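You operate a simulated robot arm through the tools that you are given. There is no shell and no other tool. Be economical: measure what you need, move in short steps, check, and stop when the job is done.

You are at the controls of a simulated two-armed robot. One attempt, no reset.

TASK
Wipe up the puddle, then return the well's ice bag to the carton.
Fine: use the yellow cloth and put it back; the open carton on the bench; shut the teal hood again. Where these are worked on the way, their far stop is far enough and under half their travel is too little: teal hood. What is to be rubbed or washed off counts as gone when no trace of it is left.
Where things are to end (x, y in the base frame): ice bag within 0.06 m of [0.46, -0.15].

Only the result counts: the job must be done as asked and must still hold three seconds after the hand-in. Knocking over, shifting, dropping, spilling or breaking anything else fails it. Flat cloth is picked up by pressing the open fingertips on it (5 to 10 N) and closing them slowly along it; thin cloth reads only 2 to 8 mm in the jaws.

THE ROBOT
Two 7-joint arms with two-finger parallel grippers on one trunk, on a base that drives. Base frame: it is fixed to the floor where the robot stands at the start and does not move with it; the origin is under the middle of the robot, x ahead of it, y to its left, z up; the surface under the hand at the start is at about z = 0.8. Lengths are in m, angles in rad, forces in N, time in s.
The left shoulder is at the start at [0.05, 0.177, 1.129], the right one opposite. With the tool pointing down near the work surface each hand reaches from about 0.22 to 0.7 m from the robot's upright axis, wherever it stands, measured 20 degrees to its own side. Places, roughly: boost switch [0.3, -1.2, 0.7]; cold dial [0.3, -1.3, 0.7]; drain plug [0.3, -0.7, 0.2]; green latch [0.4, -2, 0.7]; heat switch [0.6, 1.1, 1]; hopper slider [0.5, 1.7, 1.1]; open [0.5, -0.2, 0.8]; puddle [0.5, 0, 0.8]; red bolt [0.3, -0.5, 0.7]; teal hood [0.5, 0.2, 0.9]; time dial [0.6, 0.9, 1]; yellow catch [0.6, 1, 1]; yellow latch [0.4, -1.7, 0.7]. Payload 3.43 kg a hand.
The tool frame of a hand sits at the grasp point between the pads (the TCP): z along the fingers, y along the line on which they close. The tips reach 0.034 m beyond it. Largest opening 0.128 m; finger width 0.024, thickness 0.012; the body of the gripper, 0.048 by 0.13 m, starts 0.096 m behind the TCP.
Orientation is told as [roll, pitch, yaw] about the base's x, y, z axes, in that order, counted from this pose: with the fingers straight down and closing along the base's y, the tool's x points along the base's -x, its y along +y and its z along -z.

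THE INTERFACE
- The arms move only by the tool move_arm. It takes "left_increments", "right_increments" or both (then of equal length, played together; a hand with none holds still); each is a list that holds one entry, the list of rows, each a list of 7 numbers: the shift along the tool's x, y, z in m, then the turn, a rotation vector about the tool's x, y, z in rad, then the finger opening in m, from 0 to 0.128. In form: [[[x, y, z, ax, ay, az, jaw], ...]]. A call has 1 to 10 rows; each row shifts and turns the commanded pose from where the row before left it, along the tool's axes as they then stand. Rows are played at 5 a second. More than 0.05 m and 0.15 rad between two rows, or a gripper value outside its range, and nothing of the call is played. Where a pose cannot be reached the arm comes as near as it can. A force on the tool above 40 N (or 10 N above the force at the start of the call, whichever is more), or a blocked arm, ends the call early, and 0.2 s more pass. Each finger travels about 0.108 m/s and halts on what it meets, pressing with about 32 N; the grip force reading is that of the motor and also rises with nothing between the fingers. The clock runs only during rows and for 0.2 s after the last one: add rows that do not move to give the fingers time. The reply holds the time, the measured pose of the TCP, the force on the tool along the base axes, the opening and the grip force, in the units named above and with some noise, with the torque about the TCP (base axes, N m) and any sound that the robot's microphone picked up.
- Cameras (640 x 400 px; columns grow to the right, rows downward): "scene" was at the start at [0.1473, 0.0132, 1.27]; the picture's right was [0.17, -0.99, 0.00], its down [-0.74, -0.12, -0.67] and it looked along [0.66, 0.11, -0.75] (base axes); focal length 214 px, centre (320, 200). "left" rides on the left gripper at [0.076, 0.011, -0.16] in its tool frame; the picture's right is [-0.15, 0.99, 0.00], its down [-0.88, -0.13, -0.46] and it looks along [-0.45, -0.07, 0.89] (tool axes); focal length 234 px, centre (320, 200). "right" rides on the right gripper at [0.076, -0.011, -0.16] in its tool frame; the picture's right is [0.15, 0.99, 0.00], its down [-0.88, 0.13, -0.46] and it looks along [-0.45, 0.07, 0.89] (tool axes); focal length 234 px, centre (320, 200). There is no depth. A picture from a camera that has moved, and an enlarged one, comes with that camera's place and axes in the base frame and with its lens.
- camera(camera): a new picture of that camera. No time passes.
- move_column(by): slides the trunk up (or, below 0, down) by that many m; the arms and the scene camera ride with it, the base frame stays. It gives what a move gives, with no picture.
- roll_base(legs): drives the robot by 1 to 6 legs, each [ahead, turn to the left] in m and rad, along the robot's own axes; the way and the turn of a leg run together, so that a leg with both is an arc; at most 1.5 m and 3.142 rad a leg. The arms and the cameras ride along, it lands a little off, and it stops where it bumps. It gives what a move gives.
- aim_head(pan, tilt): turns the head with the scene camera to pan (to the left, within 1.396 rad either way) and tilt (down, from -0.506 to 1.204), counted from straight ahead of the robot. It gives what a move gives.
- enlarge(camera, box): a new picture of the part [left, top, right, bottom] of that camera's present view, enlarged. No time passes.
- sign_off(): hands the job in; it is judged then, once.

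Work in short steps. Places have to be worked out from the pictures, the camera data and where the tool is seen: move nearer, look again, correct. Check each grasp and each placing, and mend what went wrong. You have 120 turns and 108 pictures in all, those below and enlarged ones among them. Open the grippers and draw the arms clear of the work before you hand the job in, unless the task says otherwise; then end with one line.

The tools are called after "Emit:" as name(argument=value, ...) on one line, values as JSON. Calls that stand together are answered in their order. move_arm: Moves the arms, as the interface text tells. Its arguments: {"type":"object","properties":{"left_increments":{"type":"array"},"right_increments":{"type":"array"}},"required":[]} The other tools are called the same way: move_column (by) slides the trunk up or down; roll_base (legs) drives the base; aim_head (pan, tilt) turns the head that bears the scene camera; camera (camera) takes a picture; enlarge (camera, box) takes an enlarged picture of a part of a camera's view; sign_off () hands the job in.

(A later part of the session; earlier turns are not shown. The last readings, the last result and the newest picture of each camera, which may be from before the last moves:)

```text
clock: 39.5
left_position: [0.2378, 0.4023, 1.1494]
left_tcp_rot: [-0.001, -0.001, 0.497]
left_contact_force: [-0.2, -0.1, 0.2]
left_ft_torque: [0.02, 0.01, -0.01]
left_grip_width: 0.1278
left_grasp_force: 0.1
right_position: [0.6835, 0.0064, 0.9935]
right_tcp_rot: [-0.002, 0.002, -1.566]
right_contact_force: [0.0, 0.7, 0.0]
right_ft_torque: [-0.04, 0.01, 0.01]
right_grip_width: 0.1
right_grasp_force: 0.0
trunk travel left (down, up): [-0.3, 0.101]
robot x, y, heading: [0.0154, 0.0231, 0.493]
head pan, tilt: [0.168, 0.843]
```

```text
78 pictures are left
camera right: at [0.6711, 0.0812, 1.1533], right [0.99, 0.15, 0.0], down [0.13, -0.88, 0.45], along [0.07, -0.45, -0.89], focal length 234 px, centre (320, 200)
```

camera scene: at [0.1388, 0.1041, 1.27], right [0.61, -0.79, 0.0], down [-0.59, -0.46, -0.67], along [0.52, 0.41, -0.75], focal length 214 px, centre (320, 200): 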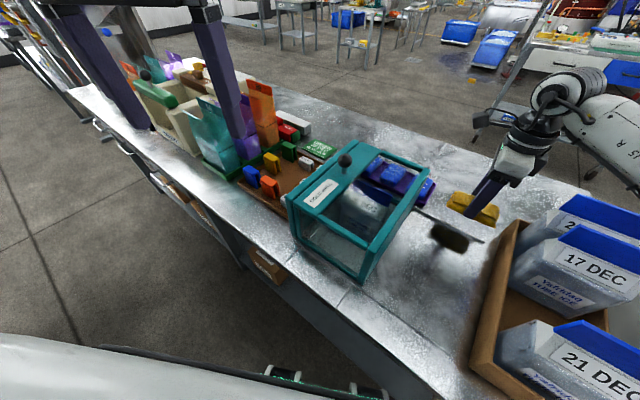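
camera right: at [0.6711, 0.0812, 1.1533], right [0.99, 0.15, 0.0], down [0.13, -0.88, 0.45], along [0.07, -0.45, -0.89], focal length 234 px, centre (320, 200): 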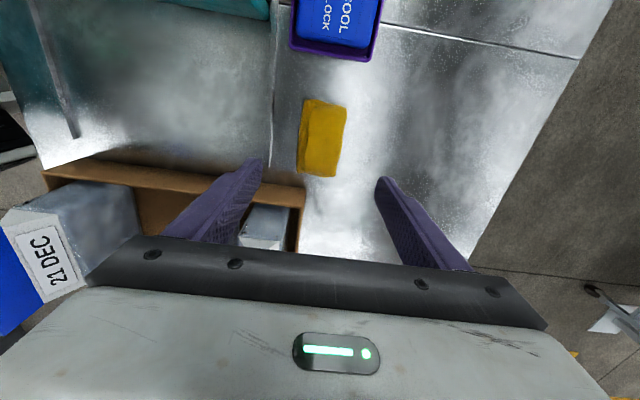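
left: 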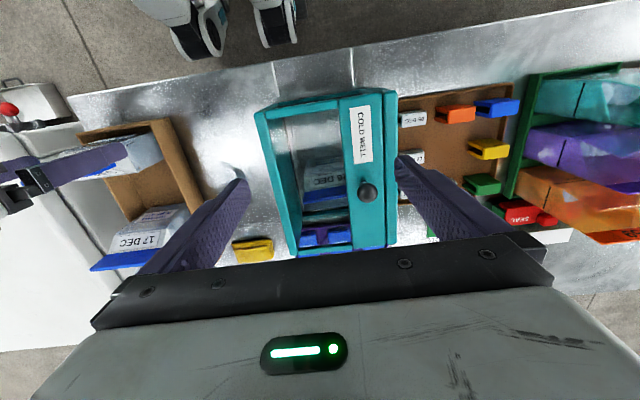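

Cloth is back in place. I raise and retract the right hand, then turn the base back.

Emit:
move_arm(right_increments=[[[0, -0.03, -0.03, 0, 0, 0, 0.128], [0, -0.03, -0.03, 0, 0, 0, 0.128], [0, -0.03, -0.03, 0, 0, 0, 0.128], [0, -0.035, -0.03, 0, 0, 0, 0.128], [-0.02, -0.04, -0.02, 0, 0, 0, 0.128], [-0.03, -0.035, 0, 0, 0, 0, 0.128], [-0.03, -0.03, 0, 0, 0, 0, 0.128], [0, 0, 0, 0, 0, 0, 0.128]]])

Emit:
roll_base(legs=[[-0.03, 0], [0, -0.49]])

Emit:
camera(camera="left")

Emit:
camera(camera="scene")

```text
clock: 41.3
left_position: [0.2383, 0.4015, 1.1498]
left_tcp_rot: [0.0, 0.002, 0.499]
left_contact_force: [-0.1, -0.5, 0.5]
left_ft_torque: [0.02, 0.01, 0.01]
left_grip_width: 0.1281
left_grasp_force: 0.1
right_position: [0.4548, -0.0754, 1.1323]
right_tcp_rot: [-0.001, 0.002, -1.566]
right_contact_force: [0.0, 0.6, 0.4]
right_ft_torque: [-0.02, 0.01, -0.01]
right_grip_width: 0.1278
right_grasp_force: 0.1
trunk travel left (down, up): [-0.3, 0.101]
robot x, y, heading: [0.0125, 0.0261, 0.492]
head pan, tilt: [0.168, 0.843]
```

```text
clock: 43.5
left_position: [0.3638, 0.2376, 1.1499]
left_tcp_rot: [0.0, 0.0, 0.007]
left_contact_force: [0.0, -0.3, -0.1]
left_ft_torque: [0.06, 0.03, -0.02]
left_grip_width: 0.128
left_grasp_force: 0.0
right_position: [0.333, -0.2838, 1.1328]
right_tcp_rot: [-0.002, 0.003, -2.054]
right_contact_force: [-1.2, 0.7, -0.7]
right_ft_torque: [0.01, -0.02, 0.05]
right_grip_width: 0.1282
right_grasp_force: 0.1
trunk travel left (down, up): [-0.3, 0.101]
robot x, y, heading: [-0.0085, 0.0056, 0.005]
head pan, tilt: [0.168, 0.843]
```

```text
77 pictures are left
camera left: at [0.2881, 0.2496, 1.3099], right [0.14, 0.99, 0.0], down [0.88, -0.12, 0.46], along [0.45, -0.06, -0.89], focal length 234 px, centre (320, 200)
```

left: 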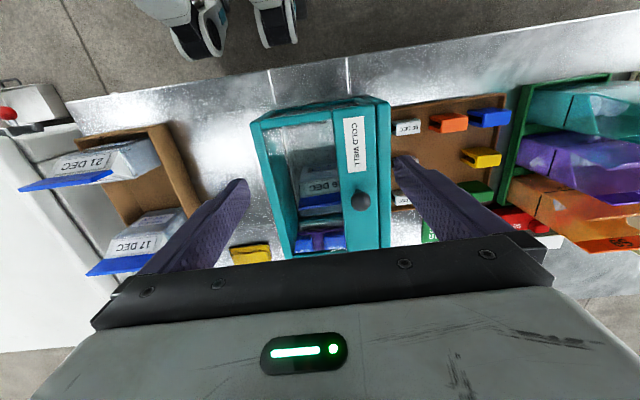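

```text
76 pictures are left
camera scene: at [0.1362, 0.0222, 1.27], right [0.17, -0.98, 0.0], down [-0.74, -0.13, -0.67], along [0.66, 0.12, -0.75], focal length 214 px, centre (320, 200)
```

scene: 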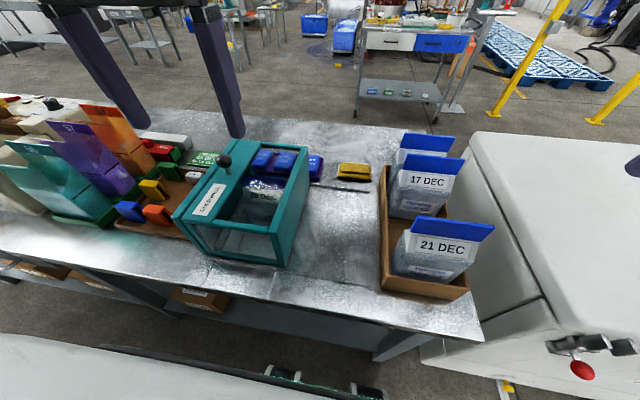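

I zoom on the hood to work out how it opens.

Emit:
enlarge(camera="scene", box=[165, 130, 325, 275])

Emit:
enlarge(camera="left", box=[240, 80, 410, 260])

```text
2.76 times, centred on (245, 202) of scene
camera zoom: at [0.1362, 0.0222, 1.27], right [0.17, -0.98, 0.0], down [-0.74, -0.13, -0.67], along [0.66, 0.12, -0.75], focal length 592 px, centre (527, 193)
```

zoom: 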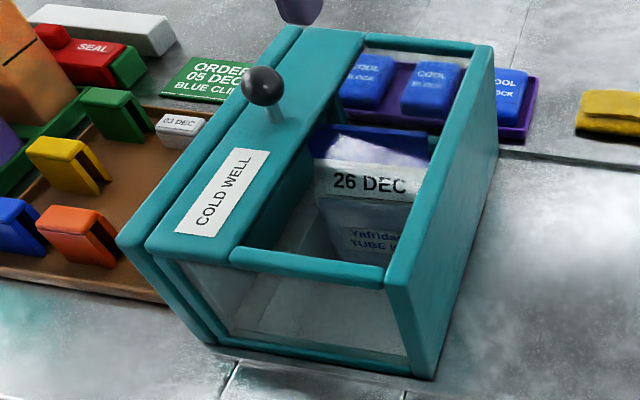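

```text
2.22 times, centred on (325, 170) of left
camera zoom: at [0.2881, 0.2496, 1.3099], right [0.14, 0.99, 0.0], down [0.88, -0.12, 0.46], along [0.45, -0.06, -0.89], focal length 520 px, centre (309, 267)
```

zoom: 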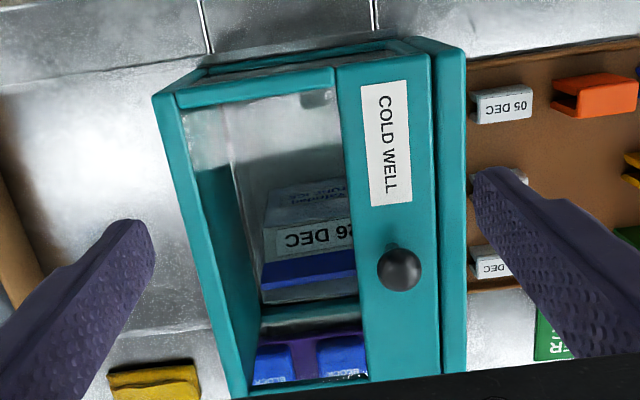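

The hood (right wall, front glass, top with knob) seems to sit against a fixed left panel; the knob ball triangulates to (0.463, 0.289, 0.984). I bring the left hand above it.

Emit:
move_arm(left_increments=[[[-0.03, 0.015, 0, 0, 0, 0, 0.08], [-0.03, 0.015, 0, 0, 0, 0, 0.08], [-0.03, 0.015, 0.02, 0, 0, 0, 0.08], [-0.01, 0.006, 0.04, 0, 0, 0, 0.08], [0, 0, 0.03, 0, 0, 0, 0.08], [0, 0, 0, 0, 0, 0, 0.08]]])

Emit:
camera(camera="left")

Emit:
camera(camera="scene")

```text
clock: 44.9
left_position: [0.4615, 0.2907, 1.0598]
left_tcp_rot: [0.001, 0.0, 0.008]
left_contact_force: [-0.3, -1.1, 0.1]
left_ft_torque: [0.01, 0.02, -0.03]
left_grip_width: 0.08
left_grasp_force: 0.1
right_position: [0.3315, -0.2838, 1.1321]
right_tcp_rot: [-0.003, 0.002, -2.053]
right_contact_force: [-0.2, 0.1, 0.6]
right_ft_torque: [0.01, 0.01, 0.01]
right_grip_width: 0.1278
right_grasp_force: 0.1
trunk travel left (down, up): [-0.3, 0.101]
robot x, y, heading: [-0.0113, 0.0089, 0.008]
head pan, tilt: [0.168, 0.843]
```

```text
73 pictures are left
camera left: at [0.3864, 0.302, 1.2194], right [0.14, 0.99, 0.0], down [0.88, -0.12, 0.46], along [0.45, -0.06, -0.89], focal length 234 px, centre (320, 200)
```

left: 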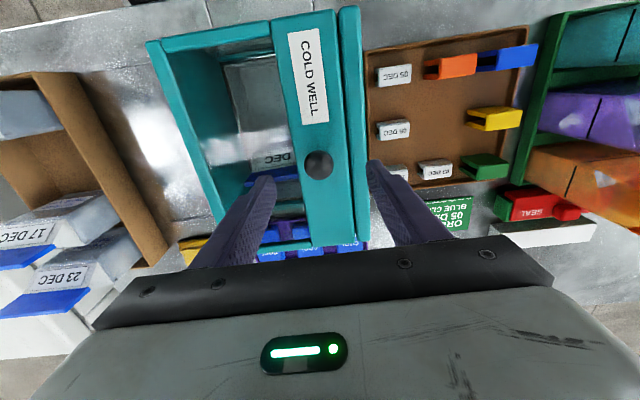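

```text
72 pictures are left
camera scene: at [0.1361, 0.0225, 1.27], right [0.17, -0.98, 0.0], down [-0.74, -0.13, -0.67], along [0.66, 0.12, -0.75], focal length 214 px, centre (320, 200)
```

scene: 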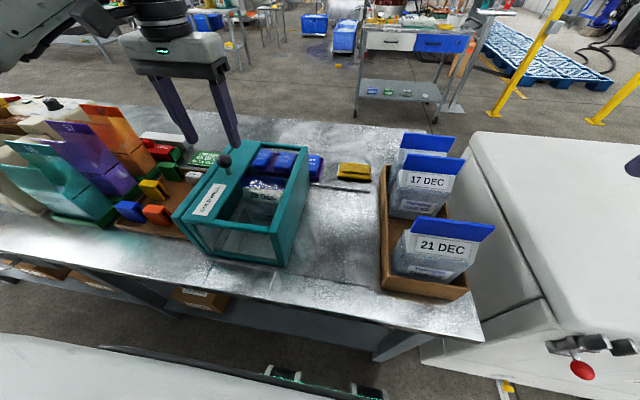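

Knob confirmed at (0.464, 0.2895). I descend around it and close.

Emit:
move_arm(left_increments=[[[-0.002, -0.001, 0.03, 0, 0, 0, 0.08], [0, 0, 0.025, 0, 0, 0, 0.08], [0, 0, 0.012, 0, 0, 0, 0.08], [0, 0, 0, 0, 0, 0, 0.06], [0, 0, 0, 0, 0, 0, 0.04], [0, 0, 0, 0, 0, 0, 0.03], [0, 0, 0, 0, 0, 0, 0.02], [0, 0, 0, 0, 0, 0, 0.02]]])

Emit:
camera(camera="left")

```text
clock: 46.7
left_position: [0.4647, 0.2891, 0.9919]
left_tcp_rot: [-0.001, 0.001, 0.009]
left_contact_force: [-1.2, -2.6, -4.3]
left_ft_torque: [-0.06, -0.41, 0.01]
left_grip_width: 0.0313
left_grasp_force: 44.6
right_position: [0.3323, -0.2832, 1.1328]
right_tcp_rot: [-0.002, 0.002, -2.054]
right_contact_force: [0.4, 0.7, 0.4]
right_ft_torque: [0.0, 0.01, -0.03]
right_grip_width: 0.1282
right_grasp_force: 0.1
trunk travel left (down, up): [-0.3, 0.101]
robot x, y, heading: [-0.01, 0.0061, 0.004]
head pan, tilt: [0.168, 0.843]
```

```text
71 pictures are left
camera left: at [0.3893, 0.3003, 1.1525], right [0.14, 0.99, 0.0], down [0.88, -0.12, 0.45], along [0.45, -0.06, -0.89], focal length 234 px, centre (320, 200)
```

left: 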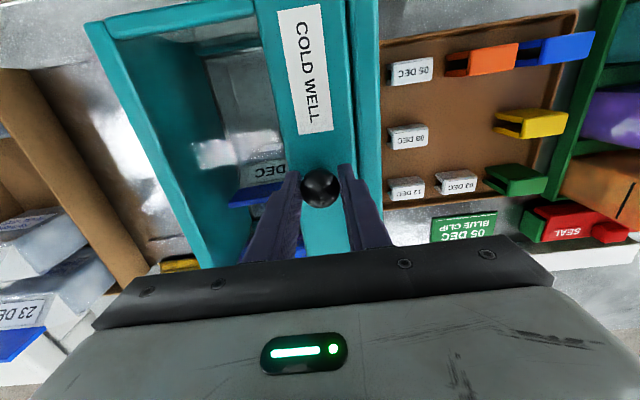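

Knob gripped (31 mm). I probe gently: 8 mm towards −y, reading the force.

Emit:
move_arm(left_increments=[[[0, -0.004, 0, 0, 0, 0, 0.02], [0, -0.004, 0, 0, 0, 0, 0.02], [0, 0, 0, 0, 0, 0, 0.02]]])

```text
clock: 47.5
left_position: [0.4646, 0.2825, 0.9937]
left_tcp_rot: [0.0, 0.001, 0.009]
left_contact_force: [-2.4, 1.7, -6.1]
left_ft_torque: [0.27, -0.32, 0.15]
left_grip_width: 0.0313
left_grasp_force: 44.4
right_position: [0.3326, -0.2841, 1.1333]
right_tcp_rot: [-0.002, 0.002, -2.054]
right_contact_force: [0.6, -0.3, 0.5]
right_ft_torque: [0.03, -0.01, 0.02]
right_grip_width: 0.1281
right_grasp_force: 0.1
trunk travel left (down, up): [-0.3, 0.101]
robot x, y, heading: [-0.011, 0.0067, 0.007]
head pan, tilt: [0.168, 0.843]
```

It moves −y easily, rising slightly. I continue another 20 mm, then compare.

Emit:
move_arm(left_increments=[[[0, -0.006, 0, 0, 0, 0, 0.02], [0, -0.007, 0, 0, 0, 0, 0.02], [0, -0.007, 0, 0, 0, 0, 0.02], [0, 0, 0, 0, 0, 0, 0.02]]])

Emit:
camera(camera="scene")

```text
clock: 48.5
left_position: [0.4651, 0.2618, 0.9937]
left_tcp_rot: [0.0, 0.001, 0.008]
left_contact_force: [-7.5, 0.8, -4.2]
left_ft_torque: [-0.04, 0.55, 0.13]
left_grip_width: 0.0312
left_grasp_force: 45.3
right_position: [0.3315, -0.2838, 1.1325]
right_tcp_rot: [0.001, 0.003, -2.056]
right_contact_force: [-0.3, -0.7, 0.0]
right_ft_torque: [0.02, 0.0, 0.02]
right_grip_width: 0.1281
right_grasp_force: 0.1
trunk travel left (down, up): [-0.3, 0.101]
robot x, y, heading: [-0.0113, 0.0077, 0.006]
head pan, tilt: [0.168, 0.843]
```

```text
70 pictures are left
camera scene: at [0.1357, 0.0227, 1.27], right [0.17, -0.98, 0.0], down [-0.74, -0.13, -0.67], along [0.66, 0.12, -0.75], focal length 214 px, centre (320, 200)
```

scene: 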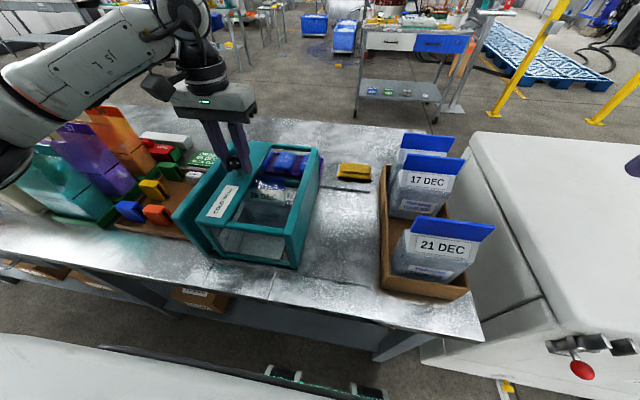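

It is a slide along −y. I keep sliding with a slight −x relief, 75 mm more, and read forces.

Emit:
move_arm(left_increments=[[[0.002, -0.015, 0, 0, 0, 0, 0.02], [0, -0.015, 0, 0, 0, 0, 0.02], [0, -0.015, 0, 0, 0, 0, 0.02], [0, -0.015, 0, 0, 0, 0, 0.02], [0, -0.015, 0, 0, 0, 0, 0.02], [0, 0, 0, 0, 0, 0, 0.02]]])

```text
clock: 49.9
left_position: [0.4649, 0.1873, 0.9927]
left_tcp_rot: [-0.001, 0.0, 0.008]
left_contact_force: [5.4, -0.6, -10.5]
left_ft_torque: [0.0, -1.24, 0.05]
left_grip_width: 0.0313
left_grasp_force: 45.5
right_position: [0.3336, -0.2832, 1.132]
right_tcp_rot: [-0.001, -0.001, -2.054]
right_contact_force: [0.6, 0.2, -0.5]
right_ft_torque: [0.03, -0.01, -0.01]
right_grip_width: 0.1279
right_grasp_force: 0.1
trunk travel left (down, up): [-0.3, 0.101]
robot x, y, heading: [-0.0095, 0.0095, 0.004]
head pan, tilt: [0.168, 0.843]
```

Smooth; travelled 0.10 m. I slide another 40 mm and look where the hood's right wall is relative to the carton.

Emit:
move_arm(left_increments=[[[-0.0015, -0.014, -0.0005, 0, 0, 0, 0.02], [0, -0.013, 0, 0, 0, 0, 0.02], [0, -0.013, 0, 0, 0, 0, 0.02], [0, 0, 0, 0, 0, 0, 0.02]]])

Emit:
camera(camera="scene")

```text
clock: 50.9
left_position: [0.4659, 0.1472, 0.9927]
left_tcp_rot: [0.0, 0.005, 0.009]
left_contact_force: [-9.6, -0.8, -15.3]
left_ft_torque: [0.07, 0.38, 0.13]
left_grip_width: 0.0311
left_grasp_force: 45.3
right_position: [0.3316, -0.2835, 1.1325]
right_tcp_rot: [-0.002, 0.002, -2.055]
right_contact_force: [-0.7, 0.6, -0.7]
right_ft_torque: [-0.02, -0.01, 0.01]
right_grip_width: 0.1282
right_grasp_force: 0.1
trunk travel left (down, up): [-0.3, 0.101]
robot x, y, heading: [-0.0148, 0.0051, 0.008]
head pan, tilt: [0.168, 0.843]
```

```text
69 pictures are left
camera scene: at [0.1362, 0.0228, 1.2699], right [0.17, -0.98, 0.0], down [-0.74, -0.13, -0.66], along [0.65, 0.11, -0.75], focal length 214 px, centre (320, 200)
```

scene: 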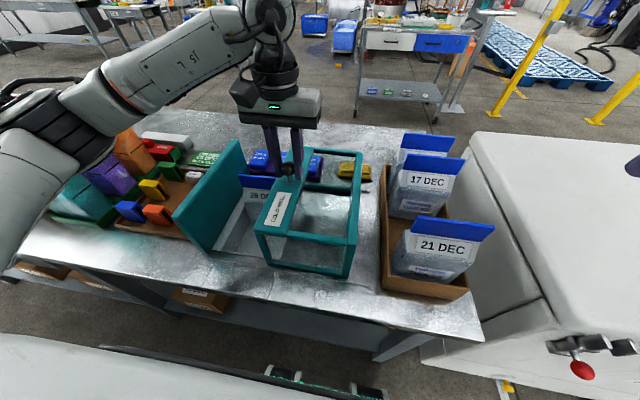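

The bag is becoming exposed. I keep sliding slowly toward the stop, easing z and x.

Emit:
move_arm(left_increments=[[[0.001, -0.01, 0.001, 0, 0, 0, 0.02], [0, -0.01, 0, 0, 0, 0, 0.02], [0, -0.01, 0, 0, 0, 0, 0.02], [0, 0, 0, 0, 0, 0, 0.02]]])

Emit:
camera(camera="scene")

```text
clock: 51.9
left_position: [0.4642, 0.1161, 0.993]
left_tcp_rot: [-0.002, -0.001, 0.008]
left_contact_force: [-6.6, 0.5, -5.1]
left_ft_torque: [0.0, 0.78, 0.0]
left_grip_width: 0.0314
left_grasp_force: 44.9
right_position: [0.3321, -0.2835, 1.1334]
right_tcp_rot: [0.002, 0.001, -2.053]
right_contact_force: [0.4, -0.1, -0.1]
right_ft_torque: [0.01, 0.0, 0.01]
right_grip_width: 0.1281
right_grasp_force: 0.1
trunk travel left (down, up): [-0.3, 0.101]
robot x, y, heading: [-0.0127, 0.0073, 0.009]
head pan, tilt: [0.168, 0.843]
```

```text
68 pictures are left
camera scene: at [0.1358, 0.0226, 1.27], right [0.17, -0.98, 0.0], down [-0.74, -0.13, -0.67], along [0.66, 0.12, -0.75], focal length 214 px, centre (320, 200)
```

scene: 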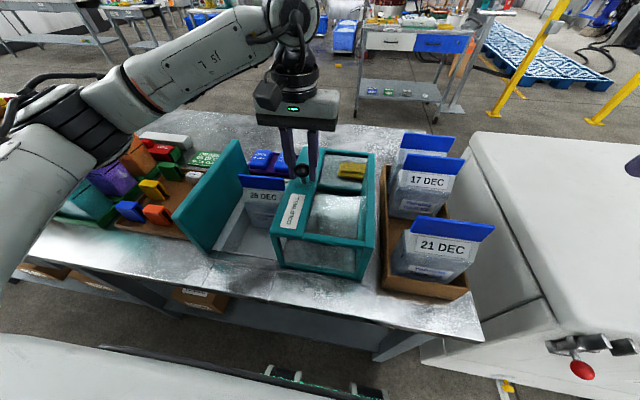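

I zoom to check clearance to the carton and the bag's exposure.

Emit:
enlarge(camera="scene", box=[170, 120, 420, 290])

Emit:
camera(camera="left")

```text
2.35 times, centred on (295, 205) of scene
camera zoom: at [0.1358, 0.0226, 1.27], right [0.17, -0.98, 0.0], down [-0.74, -0.13, -0.67], along [0.66, 0.12, -0.75], focal length 505 px, centre (379, 188)
```

zoom: 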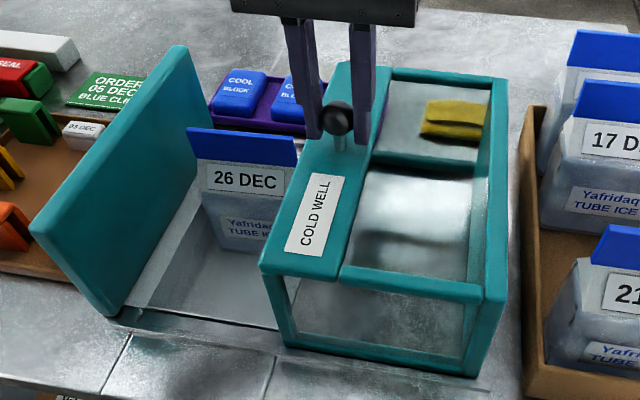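

```text
66 pictures are left
camera left: at [0.3892, 0.1274, 1.1526], right [0.14, 0.99, 0.0], down [0.88, -0.12, 0.46], along [0.45, -0.06, -0.89], focal length 234 px, centre (320, 200)
```

left: 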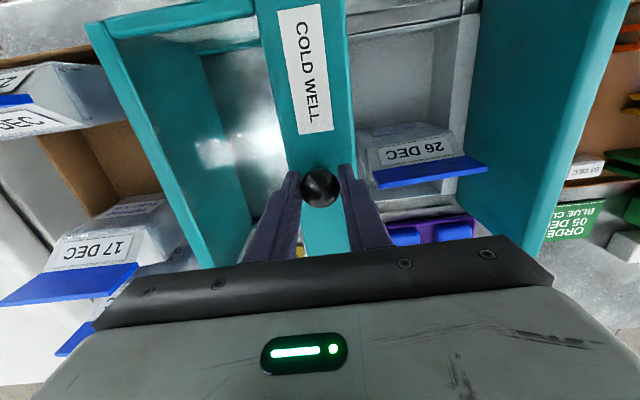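

The bag is fully exposed, and about 0.17 m of hood travel is plenty. I release the knob, raise the left hand, and start turning it for the bag; also a look through the right camera at the carton.

Emit:
move_arm(left_increments=[[[0, 0, 0, 0, 0, 0, 0.06], [0, 0, 0, 0, 0, 0, 0.08], [0, 0, -0.03, 0, 0, 0, 0.1], [0, 0, -0.04, 0, 0, 0, 0.1], [0, 0.02, -0.04, 0, 0, 0, 0.1], [0, 0.035, 0, 0, 0, -0.149, 0.1], [0, 0.035, 0, 0, 0, -0.149, 0.1], [0, 0, 0, 0, 0, -0.149, 0.1], [0, 0, 0, 0, 0, -0.149, 0.1], [0, 0, 0, 0, 0, -0.149, 0.1]]])

Emit:
camera(camera="right")

Emit:
camera(camera="scene")

```text
clock: 54.1
left_position: [0.4594, 0.2065, 1.1027]
left_tcp_rot: [0.001, 0.0, 0.756]
left_contact_force: [-0.2, -0.2, 0.0]
left_ft_torque: [0.01, 0.0, 0.0]
left_grip_width: 0.0998
left_grasp_force: 0.1
right_position: [0.3315, -0.2841, 1.1328]
right_tcp_rot: [-0.002, 0.002, -2.054]
right_contact_force: [-0.6, -0.1, 0.2]
right_ft_torque: [0.01, 0.0, 0.05]
right_grip_width: 0.1283
right_grasp_force: 0.1
trunk travel left (down, up): [-0.3, 0.101]
robot x, y, heading: [-0.0087, 0.006, 0.004]
head pan, tilt: [0.168, 0.843]
```

```text
65 pictures are left
camera right: at [0.3564, -0.2124, 1.2925], right [0.94, -0.33, 0.0], down [-0.29, -0.84, 0.45], along [-0.15, -0.43, -0.89], focal length 234 px, centre (320, 200)
```

right: 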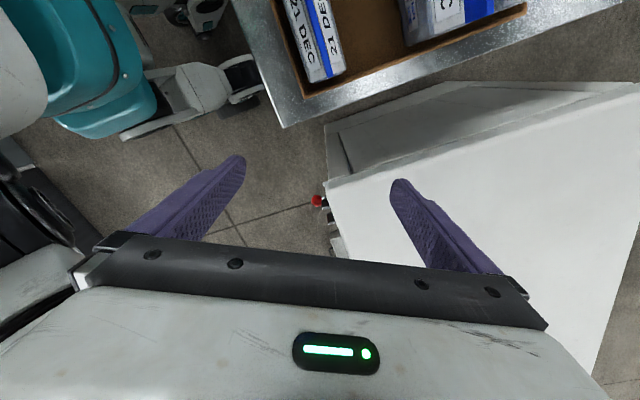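

```text
64 pictures are left
camera scene: at [0.1362, 0.0225, 1.27], right [0.17, -0.98, 0.0], down [-0.74, -0.13, -0.67], along [0.66, 0.12, -0.75], focal length 214 px, centre (320, 200)
```

scene: 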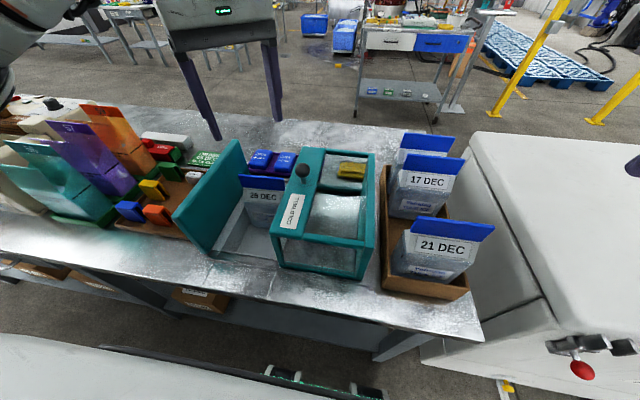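

Bag fin triangulates to (0.507, 0.245, 0.885), about 0.12 wide in y. I finish the left hand's turn to +1.57 and move above it.

Emit:
move_arm(left_increments=[[[0, 0, 0, 0, 0, -0.136, 0.1], [0, 0, 0, 0, 0, -0.136, 0.1], [0, 0, 0, 0, 0, -0.136, 0.1], [0, 0, 0, 0, 0, -0.136, 0.1], [0, 0, 0, 0, 0, -0.136, 0.1], [0, 0, 0, 0, 0, -0.134, 0.1], [-0.02, -0.024, 0, 0, 0, 0, 0.1], [-0.0185, -0.024, 0.02, 0, 0, 0, 0.1], [0, 0, 0.03, 0, 0, 0, 0.1], [0, 0, 0, 0, 0, 0, 0.1]]])

Emit:
camera(camera="left")

```text
clock: 56.3
left_position: [0.508, 0.2449, 1.0514]
left_tcp_rot: [-0.001, 0.0, 1.566]
left_contact_force: [-0.8, 0.1, 0.2]
left_ft_torque: [-0.02, 0.01, 0.03]
left_grip_width: 0.0998
left_grasp_force: 0.2
right_position: [0.3321, -0.2836, 1.1326]
right_tcp_rot: [-0.003, 0.002, -2.054]
right_contact_force: [-0.7, -0.5, 0.1]
right_ft_torque: [-0.02, 0.02, 0.02]
right_grip_width: 0.1284
right_grasp_force: 0.1
trunk travel left (down, up): [-0.3, 0.101]
robot x, y, heading: [-0.0086, 0.0059, 0.004]
head pan, tilt: [0.168, 0.843]
```

```text
63 pictures are left
camera left: at [0.4962, 0.1688, 1.2112], right [-0.99, 0.15, 0.0], down [0.13, 0.88, 0.46], along [0.07, 0.45, -0.89], focal length 234 px, centre (320, 200)
```

left: 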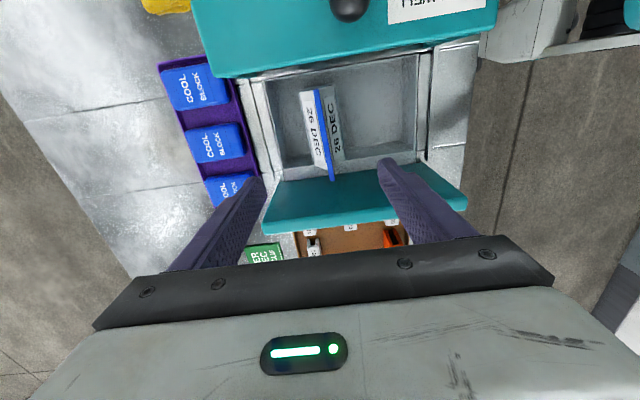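

Clear view of the bag from above; I zoom for its exact line.

Emit:
enlarge(camera="left", box=[230, 50, 450, 200])

Emit:
enlarge(camera="scene", box=[170, 130, 310, 270])

```text
2.67 times, centred on (340, 125) of left
camera zoom: at [0.4962, 0.1688, 1.2112], right [-0.99, 0.15, 0.0], down [0.13, 0.88, 0.46], along [0.07, 0.45, -0.89], focal length 624 px, centre (267, 400)
```

zoom: 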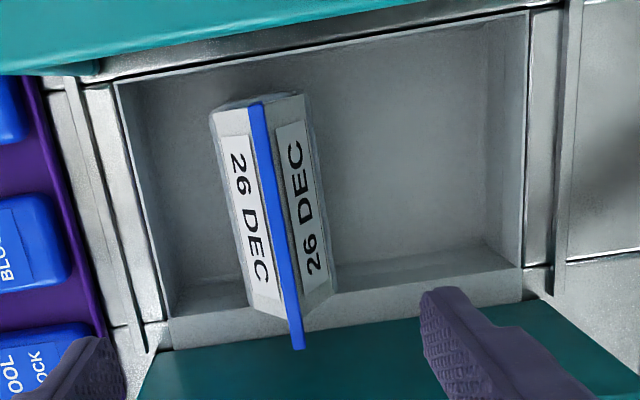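

```text
2.86 times, centred on (240, 200) of scene
camera zoom: at [0.1361, 0.0224, 1.27], right [0.17, -0.98, 0.0], down [-0.74, -0.13, -0.67], along [0.66, 0.12, -0.75], focal length 613 px, centre (549, 200)
```

zoom: 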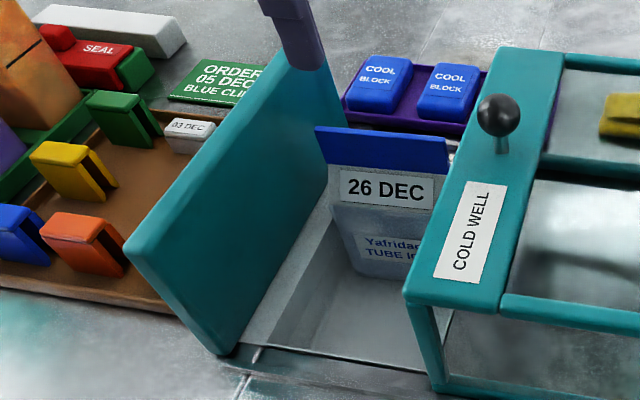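

Recessed well; fin runs along y at x ≈ 0.5025, y 0.177–0.30, z ≈ 0.865–0.915. I lower to grip the fin at its middle.

Emit:
move_arm(left_increments=[[[0.006, 0.0055, 0.04, 0, 0, 0, 0.06], [0, 0, 0.04, 0, 0, 0, 0.06], [0, 0, 0.04, 0, 0, 0, 0.06], [0, 0, 0.02, 0, 0, 0, 0.06], [0, 0, 0, 0, 0, 0, 0.06]]])

Emit:
enlarge(camera="left", box=[200, 50, 440, 250])

Emit:
enlarge(camera="scene", box=[170, 110, 310, 250])

```text
clock: 57.5
left_position: [0.5016, 0.2383, 0.9113]
left_tcp_rot: [0.0, -0.001, 1.568]
left_contact_force: [-0.8, 0.5, -0.2]
left_ft_torque: [0.02, 0.02, 0.0]
left_grip_width: 0.0601
left_grasp_force: 0.0
right_position: [0.3335, -0.2837, 1.1322]
right_tcp_rot: [-0.001, 0.0, -2.054]
right_contact_force: [0.0, -0.5, 0.0]
right_ft_torque: [0.0, 0.02, -0.02]
right_grip_width: 0.1281
right_grasp_force: 0.0
trunk travel left (down, up): [-0.3, 0.101]
robot x, y, heading: [-0.0088, 0.011, 0.006]
head pan, tilt: [0.168, 0.843]
```

```text
2.00 times, centred on (320, 150) of left
camera zoom: at [0.4904, 0.1631, 1.071], right [-0.99, 0.15, 0.0], down [0.13, 0.88, 0.46], along [0.07, 0.45, -0.89], focal length 468 px, centre (320, 300)
```

zoom: 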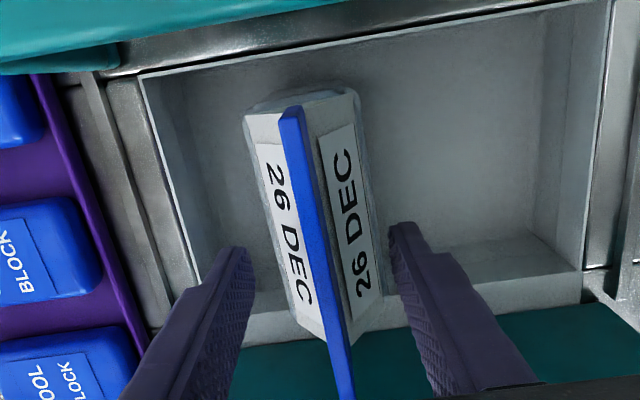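

```text
2.86 times, centred on (240, 180) of scene
camera zoom: at [0.1361, 0.0225, 1.27], right [0.17, -0.98, 0.0], down [-0.74, -0.13, -0.67], along [0.66, 0.12, -0.75], focal length 613 px, centre (549, 257)
```

zoom: 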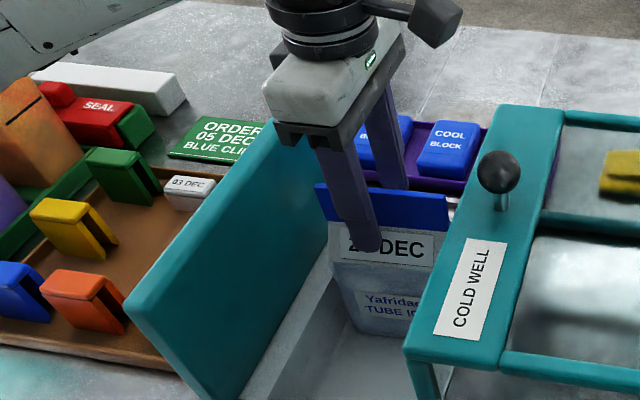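

Centred on the fin. I go 14 mm lower and close slowly.

Emit:
move_arm(left_increments=[[[0, 0, 0.014, 0, 0, 0, 0.06], [0, 0, 0, 0, 0, 0, 0.045], [0, 0, 0, 0, 0, 0, 0.03], [0, 0, 0, 0, 0, 0, 0.018], [0, 0, 0, 0, 0, 0, 0.008], [0, 0, 0, 0, 0, 0, 0.0], [0, 0, 0, 0, 0, 0, 0.0]]])

Emit:
enlarge(camera="left", box=[200, 50, 440, 250])

```text
clock: 59.1
left_position: [0.5013, 0.238, 0.9037]
left_tcp_rot: [-0.011, 0.002, 1.568]
left_contact_force: [2.1, 3.5, 35.7]
left_ft_torque: [0.25, -0.15, -0.04]
left_grip_width: 0.0128
left_grasp_force: 32.5
right_position: [0.3294, -0.2849, 1.1322]
right_tcp_rot: [0.003, 0.004, -2.054]
right_contact_force: [0.3, -0.3, 0.2]
right_ft_torque: [-0.01, 0.02, -0.04]
right_grip_width: 0.1279
right_grasp_force: 0.1
trunk travel left (down, up): [-0.3, 0.101]
robot x, y, heading: [-0.0088, 0.0064, 0.011]
head pan, tilt: [0.168, 0.843]
```

```text
2.00 times, centred on (320, 150) of left
camera zoom: at [0.4889, 0.1627, 1.0634], right [-0.99, 0.15, -0.01], down [0.13, 0.88, 0.46], along [0.08, 0.45, -0.89], focal length 468 px, centre (320, 300)
```

zoom: 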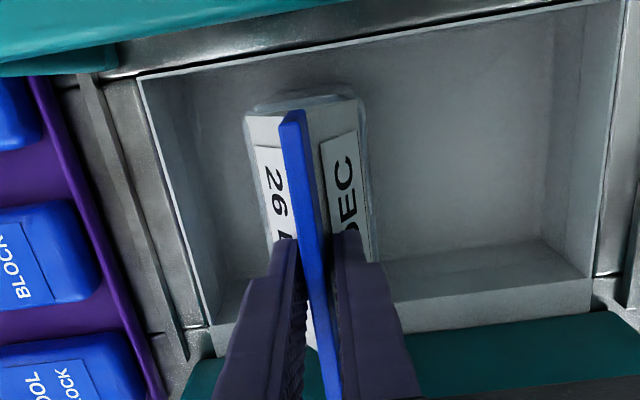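

The tips slid onto the shoulder below the fin (35 N); jaws hold 13 mm on the fin. I ease up and lift slowly to check the hold.

Emit:
move_arm(left_increments=[[[0, 0, -0.004, 0, 0, 0, 0], [0, 0, -0.004, 0, 0, 0, 0], [0, 0, -0.008, 0, 0, 0, 0], [0, 0, -0.01, 0, 0, 0, 0], [0, 0, 0, 0, 0, 0, 0]]])

Emit:
enlarge(camera="left", box=[200, 50, 440, 250])

```text
clock: 60.3
left_position: [0.5005, 0.2396, 0.9228]
left_tcp_rot: [0.004, 0.0, 1.569]
left_contact_force: [-0.5, 0.0, -3.4]
left_ft_torque: [0.0, 0.01, -0.02]
left_grip_width: 0.007
left_grasp_force: 31.8
right_position: [0.3331, -0.2842, 1.1325]
right_tcp_rot: [-0.003, 0.001, -2.055]
right_contact_force: [0.1, -0.1, -0.8]
right_ft_torque: [-0.01, -0.01, 0.0]
right_grip_width: 0.1277
right_grasp_force: 0.0
trunk travel left (down, up): [-0.3, 0.101]
robot x, y, heading: [-0.0114, 0.0078, 0.006]
head pan, tilt: [0.168, 0.843]
```

```text
2.00 times, centred on (320, 150) of left
camera zoom: at [0.4902, 0.1633, 1.083], right [-0.99, 0.15, 0.0], down [0.13, 0.88, 0.46], along [0.07, 0.45, -0.89], focal length 468 px, centre (320, 300)
```

zoom: 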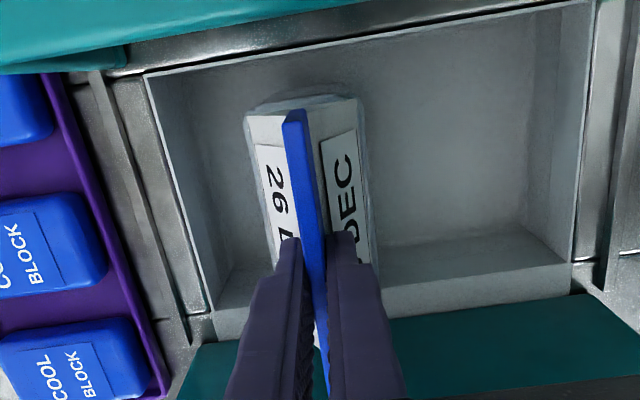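

The bag hangs freely (3.4 N, 7 mm fin). Carton fin tops triangulate to z ≈ 1.0, hood top 0.95, so I must carry with the bag's bottom above ≈ 1.03 (TCP ≈ 1.22). I lift, then raise the trunk.

Emit:
move_arm(left_increments=[[[0, 0, -0.02, 0, 0, 0, 0], [0, 0, -0.03, 0, 0, 0, 0], [0, 0, -0.03, 0, 0, 0, 0], [0, 0, -0.03, 0, 0, 0, 0], [0, 0, -0.03, 0, 0, 0, 0], [0, 0, -0.02, 0, 0, 0, 0], [0, 0, 0, 0, 0, 0, 0]]])

Emit:
move_column(by=0.098)

Emit:
camera(camera="scene")

Emit:
camera(camera="left")

```text
clock: 61.9
left_position: [0.503, 0.2387, 1.0848]
left_tcp_rot: [0.002, -0.001, 1.566]
left_contact_force: [-0.1, 0.0, -3.5]
left_ft_torque: [0.04, 0.01, 0.02]
left_grip_width: 0.0069
left_grasp_force: 31.9
right_position: [0.333, -0.283, 1.1316]
right_tcp_rot: [-0.003, 0.001, -2.054]
right_contact_force: [-0.4, 0.0, -0.1]
right_ft_torque: [0.0, 0.0, -0.03]
right_grip_width: 0.1282
right_grasp_force: 0.1
trunk travel left (down, up): [-0.3, 0.101]
robot x, y, heading: [-0.0099, 0.0104, 0.005]
head pan, tilt: [0.168, 0.843]
```

```text
clock: 63.2
left_position: [0.5027, 0.2391, 1.1822]
left_tcp_rot: [0.002, -0.001, 1.569]
left_contact_force: [-0.6, -0.5, -3.1]
left_ft_torque: [-0.02, 0.0, 0.02]
left_grip_width: 0.0068
left_grasp_force: 32.6
right_position: [0.3323, -0.2834, 1.2318]
right_tcp_rot: [-0.001, 0.001, -2.055]
right_contact_force: [0.3, -0.3, -0.1]
right_ft_torque: [0.04, 0.03, 0.02]
right_grip_width: 0.1279
right_grasp_force: 0.0
trunk travel left (down, up): [-0.398, 0.003]
robot x, y, heading: [-0.0083, 0.0094, 0.007]
head pan, tilt: [0.168, 0.843]
```

```text
56 pictures are left
camera scene: at [0.1367, 0.0227, 1.3678], right [0.17, -0.98, 0.0], down [-0.74, -0.13, -0.66], along [0.65, 0.12, -0.75], focal length 214 px, centre (320, 200)
```

scene: 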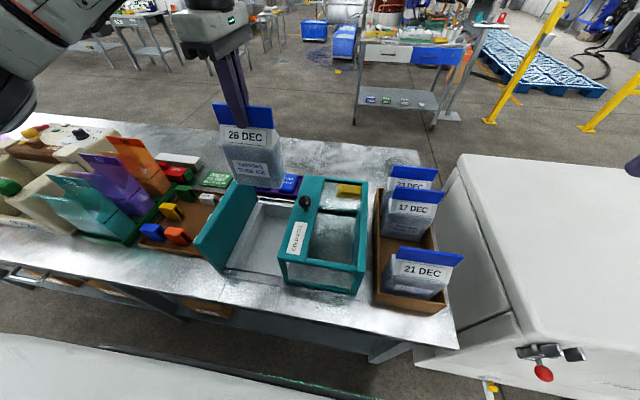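

```text
55 pictures are left
camera left: at [0.4914, 0.1634, 1.3418], right [-0.99, 0.15, 0.0], down [0.13, 0.88, 0.46], along [0.07, 0.45, -0.89], focal length 234 px, centre (320, 200)
```

left: 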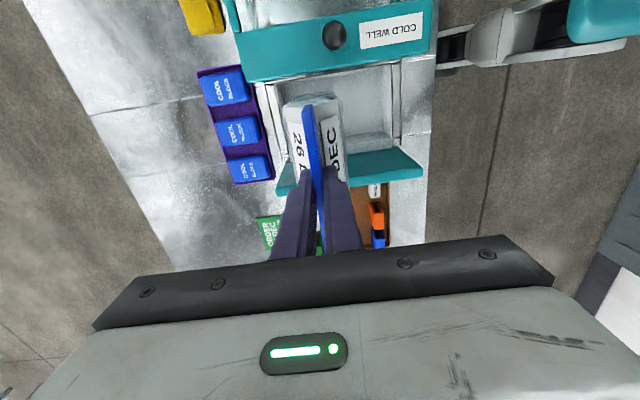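

Bag bottom is at about TCP −0.172 (≈1.01 now). I raise 35 mm more, then turn the base right 0.35 rad to carry it over the hood toward the carton.

Emit:
move_arm(left_increments=[[[0, 0, -0.02, 0, 0, 0, 0], [0, 0, -0.02, 0, 0, 0, 0], [0, 0, 0, 0, 0, 0, 0]]])

Emit:
roll_base(legs=[[-0.02, 0], [0, -0.35]])

Emit:
camera(camera="scene")

```text
clock: 64.0
left_position: [0.5023, 0.2393, 1.2224]
left_tcp_rot: [0.001, 0.0, 1.567]
left_contact_force: [-0.4, -0.3, -3.8]
left_ft_torque: [0.01, -0.01, 0.04]
left_grip_width: 0.0069
left_grasp_force: 32.4
right_position: [0.3322, -0.2838, 1.2308]
right_tcp_rot: [-0.003, 0.0, -2.054]
right_contact_force: [0.5, -0.4, -0.4]
right_ft_torque: [-0.03, 0.0, 0.0]
right_grip_width: 0.1276
right_grasp_force: 0.0
trunk travel left (down, up): [-0.398, 0.003]
robot x, y, heading: [-0.0113, 0.0085, 0.006]
head pan, tilt: [0.168, 0.843]
```

```text
clock: 65.9
left_position: [0.5305, 0.048, 1.2233]
left_tcp_rot: [0.002, 0.0, 1.218]
left_contact_force: [0.0, 0.4, -2.9]
left_ft_torque: [-0.01, -0.03, 0.0]
left_grip_width: 0.0069
left_grasp_force: 32.2
right_position: [0.1914, -0.384, 1.2311]
right_tcp_rot: [-0.003, 0.001, -2.401]
right_contact_force: [-0.5, 0.3, 0.1]
right_ft_torque: [0.02, 0.0, 0.02]
right_grip_width: 0.1279
right_grasp_force: 0.0
trunk travel left (down, up): [-0.398, 0.003]
robot x, y, heading: [-0.0312, 0.0098, -0.336]
head pan, tilt: [0.168, 0.843]
```

```text
54 pictures are left
camera scene: at [0.1122, -0.0292, 1.3679], right [-0.17, -0.98, 0.0], down [-0.74, 0.13, -0.66], along [0.65, -0.12, -0.75], focal length 214 px, centre (320, 200)
```

scene: 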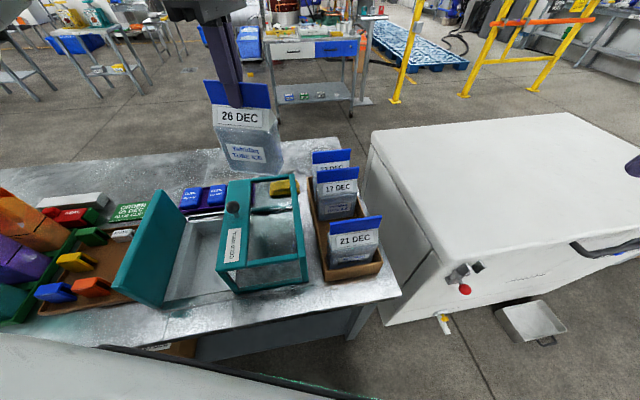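

I nudge forward and zoom on the carton to place the slot accurately.

Emit:
roll_base(legs=[[0.03, 0]])

Emit:
enlarge(camera="scene", box=[280, 130, 410, 290])

```text
clock: 66.7
left_position: [0.5585, 0.0392, 1.2205]
left_tcp_rot: [0.001, 0.001, 1.219]
left_contact_force: [0.0, -0.5, -4.3]
left_ft_torque: [-0.03, 0.03, 0.0]
left_grip_width: 0.0069
left_grasp_force: 31.5
right_position: [0.2209, -0.3943, 1.2299]
right_tcp_rot: [-0.002, 0.001, -2.4]
right_contact_force: [0.8, 0.0, 0.1]
right_ft_torque: [0.02, 0.06, 0.0]
right_grip_width: 0.128
right_grasp_force: 0.1
trunk travel left (down, up): [-0.398, 0.003]
robot x, y, heading: [-0.0017, -0.0039, -0.343]
head pan, tilt: [0.168, 0.843]
```

```text
2.50 times, centred on (345, 210) of scene
camera zoom: at [0.1415, -0.0391, 1.3678], right [-0.17, -0.98, 0.0], down [-0.74, 0.13, -0.66], along [0.65, -0.12, -0.75], focal length 536 px, centre (258, 175)
```

zoom: 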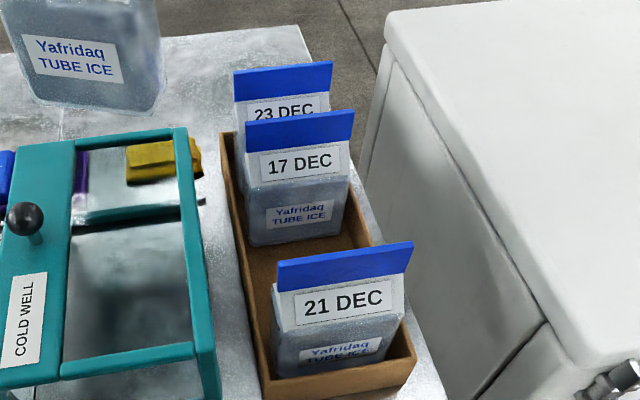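

Slot lies between 21 DEC and 17 DEC, x ≈ 0.405–0.512, centred on 0.46 as wanted. I square the bag and carry it over (0.46, −0.15), still high.

Emit:
move_arm(left_increments=[[[0, 0, 0, 0, 0, -0.117, 0], [0, 0, 0, 0, 0, -0.117, 0], [0, 0, 0, 0, 0, -0.117, 0], [0.03, 0.02, 0, 0, 0, 0, 0], [0.035, 0.02, 0, 0, 0, 0, 0], [0.035, 0.02, 0, 0, 0, 0, 0], [0.035, 0.02, 0, 0, 0, 0, 0], [0.035, 0.0185, 0, 0, 0, 0, 0], [0.019, 0, 0, 0, 0, 0, 0], [0, 0, 0, 0, 0, 0, 0]]])

Emit:
camera(camera="left")

Emit:
enlarge(camera="scene", box=[240, 90, 420, 290])

```text
clock: 68.9
left_position: [0.4608, -0.1497, 1.2219]
left_tcp_rot: [0.001, 0.001, 1.57]
left_contact_force: [0.5, -0.6, -3.3]
left_ft_torque: [0.03, 0.02, 0.0]
left_grip_width: 0.0069
left_grasp_force: 32.1
right_position: [0.22, -0.3941, 1.2302]
right_tcp_rot: [-0.001, 0.002, -2.401]
right_contact_force: [0.3, 0.1, 0.4]
right_ft_torque: [-0.02, 0.03, -0.01]
right_grip_width: 0.1281
right_grasp_force: 0.1
trunk travel left (down, up): [-0.398, 0.003]
robot x, y, heading: [-0.002, -0.0022, -0.343]
head pan, tilt: [0.168, 0.843]
```

```text
52 pictures are left
camera left: at [0.4493, -0.2251, 1.382], right [-0.99, 0.15, 0.0], down [0.13, 0.88, 0.46], along [0.07, 0.45, -0.89], focal length 234 px, centre (320, 200)
```

left: 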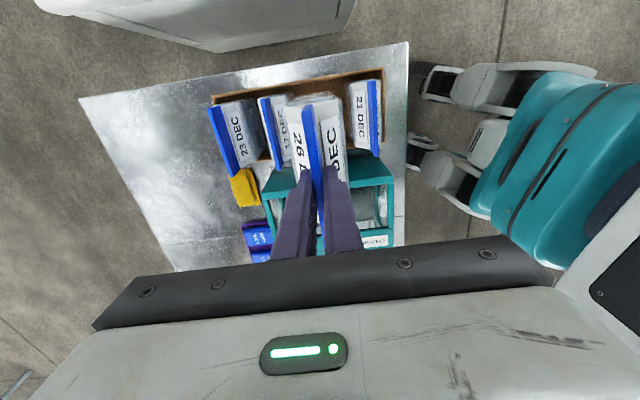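

```text
2.00 times, centred on (330, 190) of scene
camera zoom: at [0.1404, -0.0386, 1.3679], right [-0.17, -0.98, 0.0], down [-0.74, 0.13, -0.66], along [0.65, -0.12, -0.75], focal length 429 px, centre (300, 220)
```

zoom: 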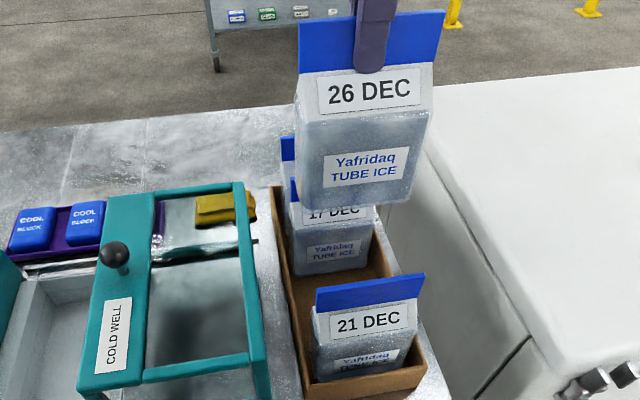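

Neighbouring fins are at x ≈ 0.376 and 0.534, so I shift to x ≈ 0.457, y ≈ −0.152 and lower the bag part-way into the slot.

Emit:
move_arm(left_increments=[[[0.002, 0.003, 0.03, 0, 0, 0, 0], [0, 0, 0.03, 0, 0, 0, 0], [0, 0, 0.03, 0, 0, 0, 0], [0, 0, 0.03, 0, 0, 0, 0], [0, 0, 0, 0, 0, 0, 0]]])

Emit:
enlarge(camera="left", box=[180, 40, 440, 240])

Emit:
enlarge(camera="scene", box=[240, 110, 420, 310])

```text
clock: 70.1
left_position: [0.4575, -0.1528, 1.1014]
left_tcp_rot: [0.0, 0.0, 1.569]
left_contact_force: [-0.1, 0.2, -3.4]
left_ft_torque: [-0.03, -0.01, -0.02]
left_grip_width: 0.0068
left_grasp_force: 31.9
right_position: [0.221, -0.3929, 1.2308]
right_tcp_rot: [-0.002, 0.0, -2.4]
right_contact_force: [0.1, -0.2, 0.6]
right_ft_torque: [0.0, 0.0, 0.02]
right_grip_width: 0.1279
right_grasp_force: 0.0
trunk travel left (down, up): [-0.398, 0.003]
robot x, y, heading: [-0.0014, -0.0064, -0.343]
head pan, tilt: [0.168, 0.843]
```

```text
2.00 times, centred on (310, 140) of left
camera zoom: at [0.446, -0.2279, 1.2616], right [-0.99, 0.15, 0.0], down [0.13, 0.88, 0.46], along [0.07, 0.45, -0.89], focal length 468 px, centre (340, 320)
```

zoom: 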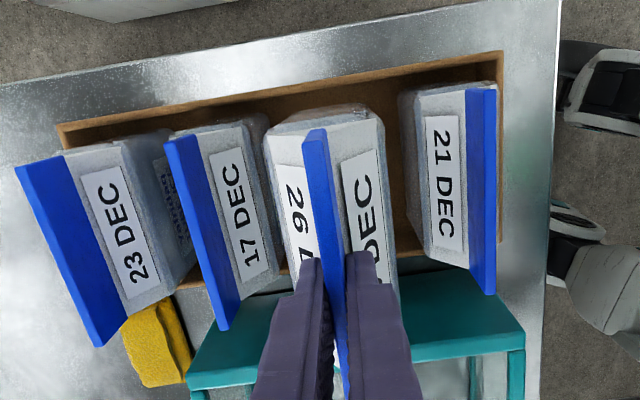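

```text
2.00 times, centred on (330, 210) of scene
camera zoom: at [0.1402, -0.0388, 1.368], right [-0.17, -0.98, 0.0], down [-0.74, 0.13, -0.67], along [0.65, -0.12, -0.75], focal length 429 px, centre (300, 180)
```

zoom: 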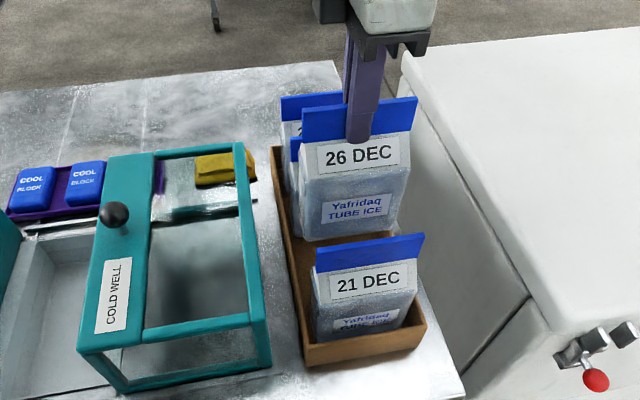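

Gap between bodies spans x ≈ 0.407–0.501; I shift 3 mm toward the robot and lower further.

Emit:
move_arm(left_increments=[[[0, 0.003, 0.02, 0, 0, 0, 0], [0, 0, 0.02, 0, 0, 0, 0], [0, 0, 0.02, 0, 0, 0, 0], [0, 0, 0.02, 0, 0, 0, 0], [0, 0, 0.01, 0, 0, 0, 0], [0, 0, 0, 0, 0, 0, 0]]])

Emit:
enlarge(camera="left", box=[180, 40, 440, 240])

```text
clock: 71.5
left_position: [0.4531, -0.1512, 1.0124]
left_tcp_rot: [0.003, 0.0, 1.572]
left_contact_force: [0.4, -1.3, -3.6]
left_ft_torque: [0.01, -0.02, 0.0]
left_grip_width: 0.0068
left_grasp_force: 31.7
right_position: [0.2197, -0.3935, 1.2301]
right_tcp_rot: [-0.003, 0.003, -2.401]
right_contact_force: [-0.3, 0.1, -0.2]
right_ft_torque: [-0.02, -0.01, 0.02]
right_grip_width: 0.1284
right_grasp_force: 0.1
trunk travel left (down, up): [-0.398, 0.003]
robot x, y, heading: [-0.0058, -0.004, -0.34]
head pan, tilt: [0.168, 0.843]
```

```text
2.00 times, centred on (310, 140) of left
camera zoom: at [0.4425, -0.2272, 1.1716], right [-0.99, 0.15, 0.0], down [0.13, 0.88, 0.46], along [0.07, 0.45, -0.89], focal length 468 px, centre (340, 320)
```

zoom: 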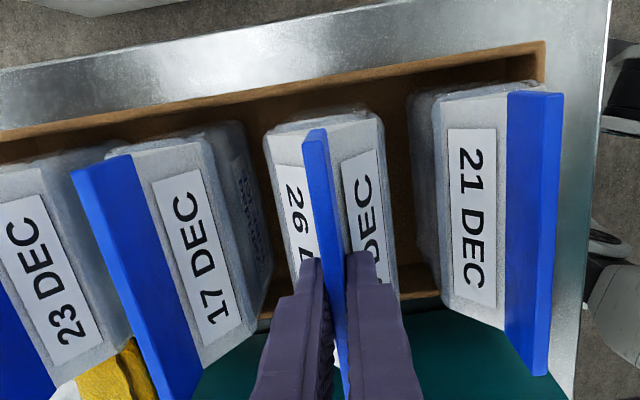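

Good clearance on both sides. I lower slowly to find the carton floor.

Emit:
move_arm(left_increments=[[[0, 0, 0.008, 0, 0, 0, 0], [0, 0, 0.008, 0, 0, 0, 0], [0, 0, 0.006, 0, 0, 0, 0], [0, 0, 0, 0, 0, 0, 0]]])

```text
clock: 72.5
left_position: [0.4539, -0.1514, 0.9903]
left_tcp_rot: [0.0, 0.0, 1.569]
left_contact_force: [0.4, -0.2, -3.5]
left_ft_torque: [0.01, 0.02, 0.0]
left_grip_width: 0.007
left_grasp_force: 32.2
right_position: [0.2199, -0.3934, 1.231]
right_tcp_rot: [-0.002, 0.001, -2.402]
right_contact_force: [0.3, -0.2, -1.0]
right_ft_torque: [0.02, 0.01, -0.01]
right_grip_width: 0.1277
right_grasp_force: 0.0
trunk travel left (down, up): [-0.398, 0.003]
robot x, y, heading: [-0.0019, -0.004, -0.34]
head pan, tilt: [0.168, 0.843]
```

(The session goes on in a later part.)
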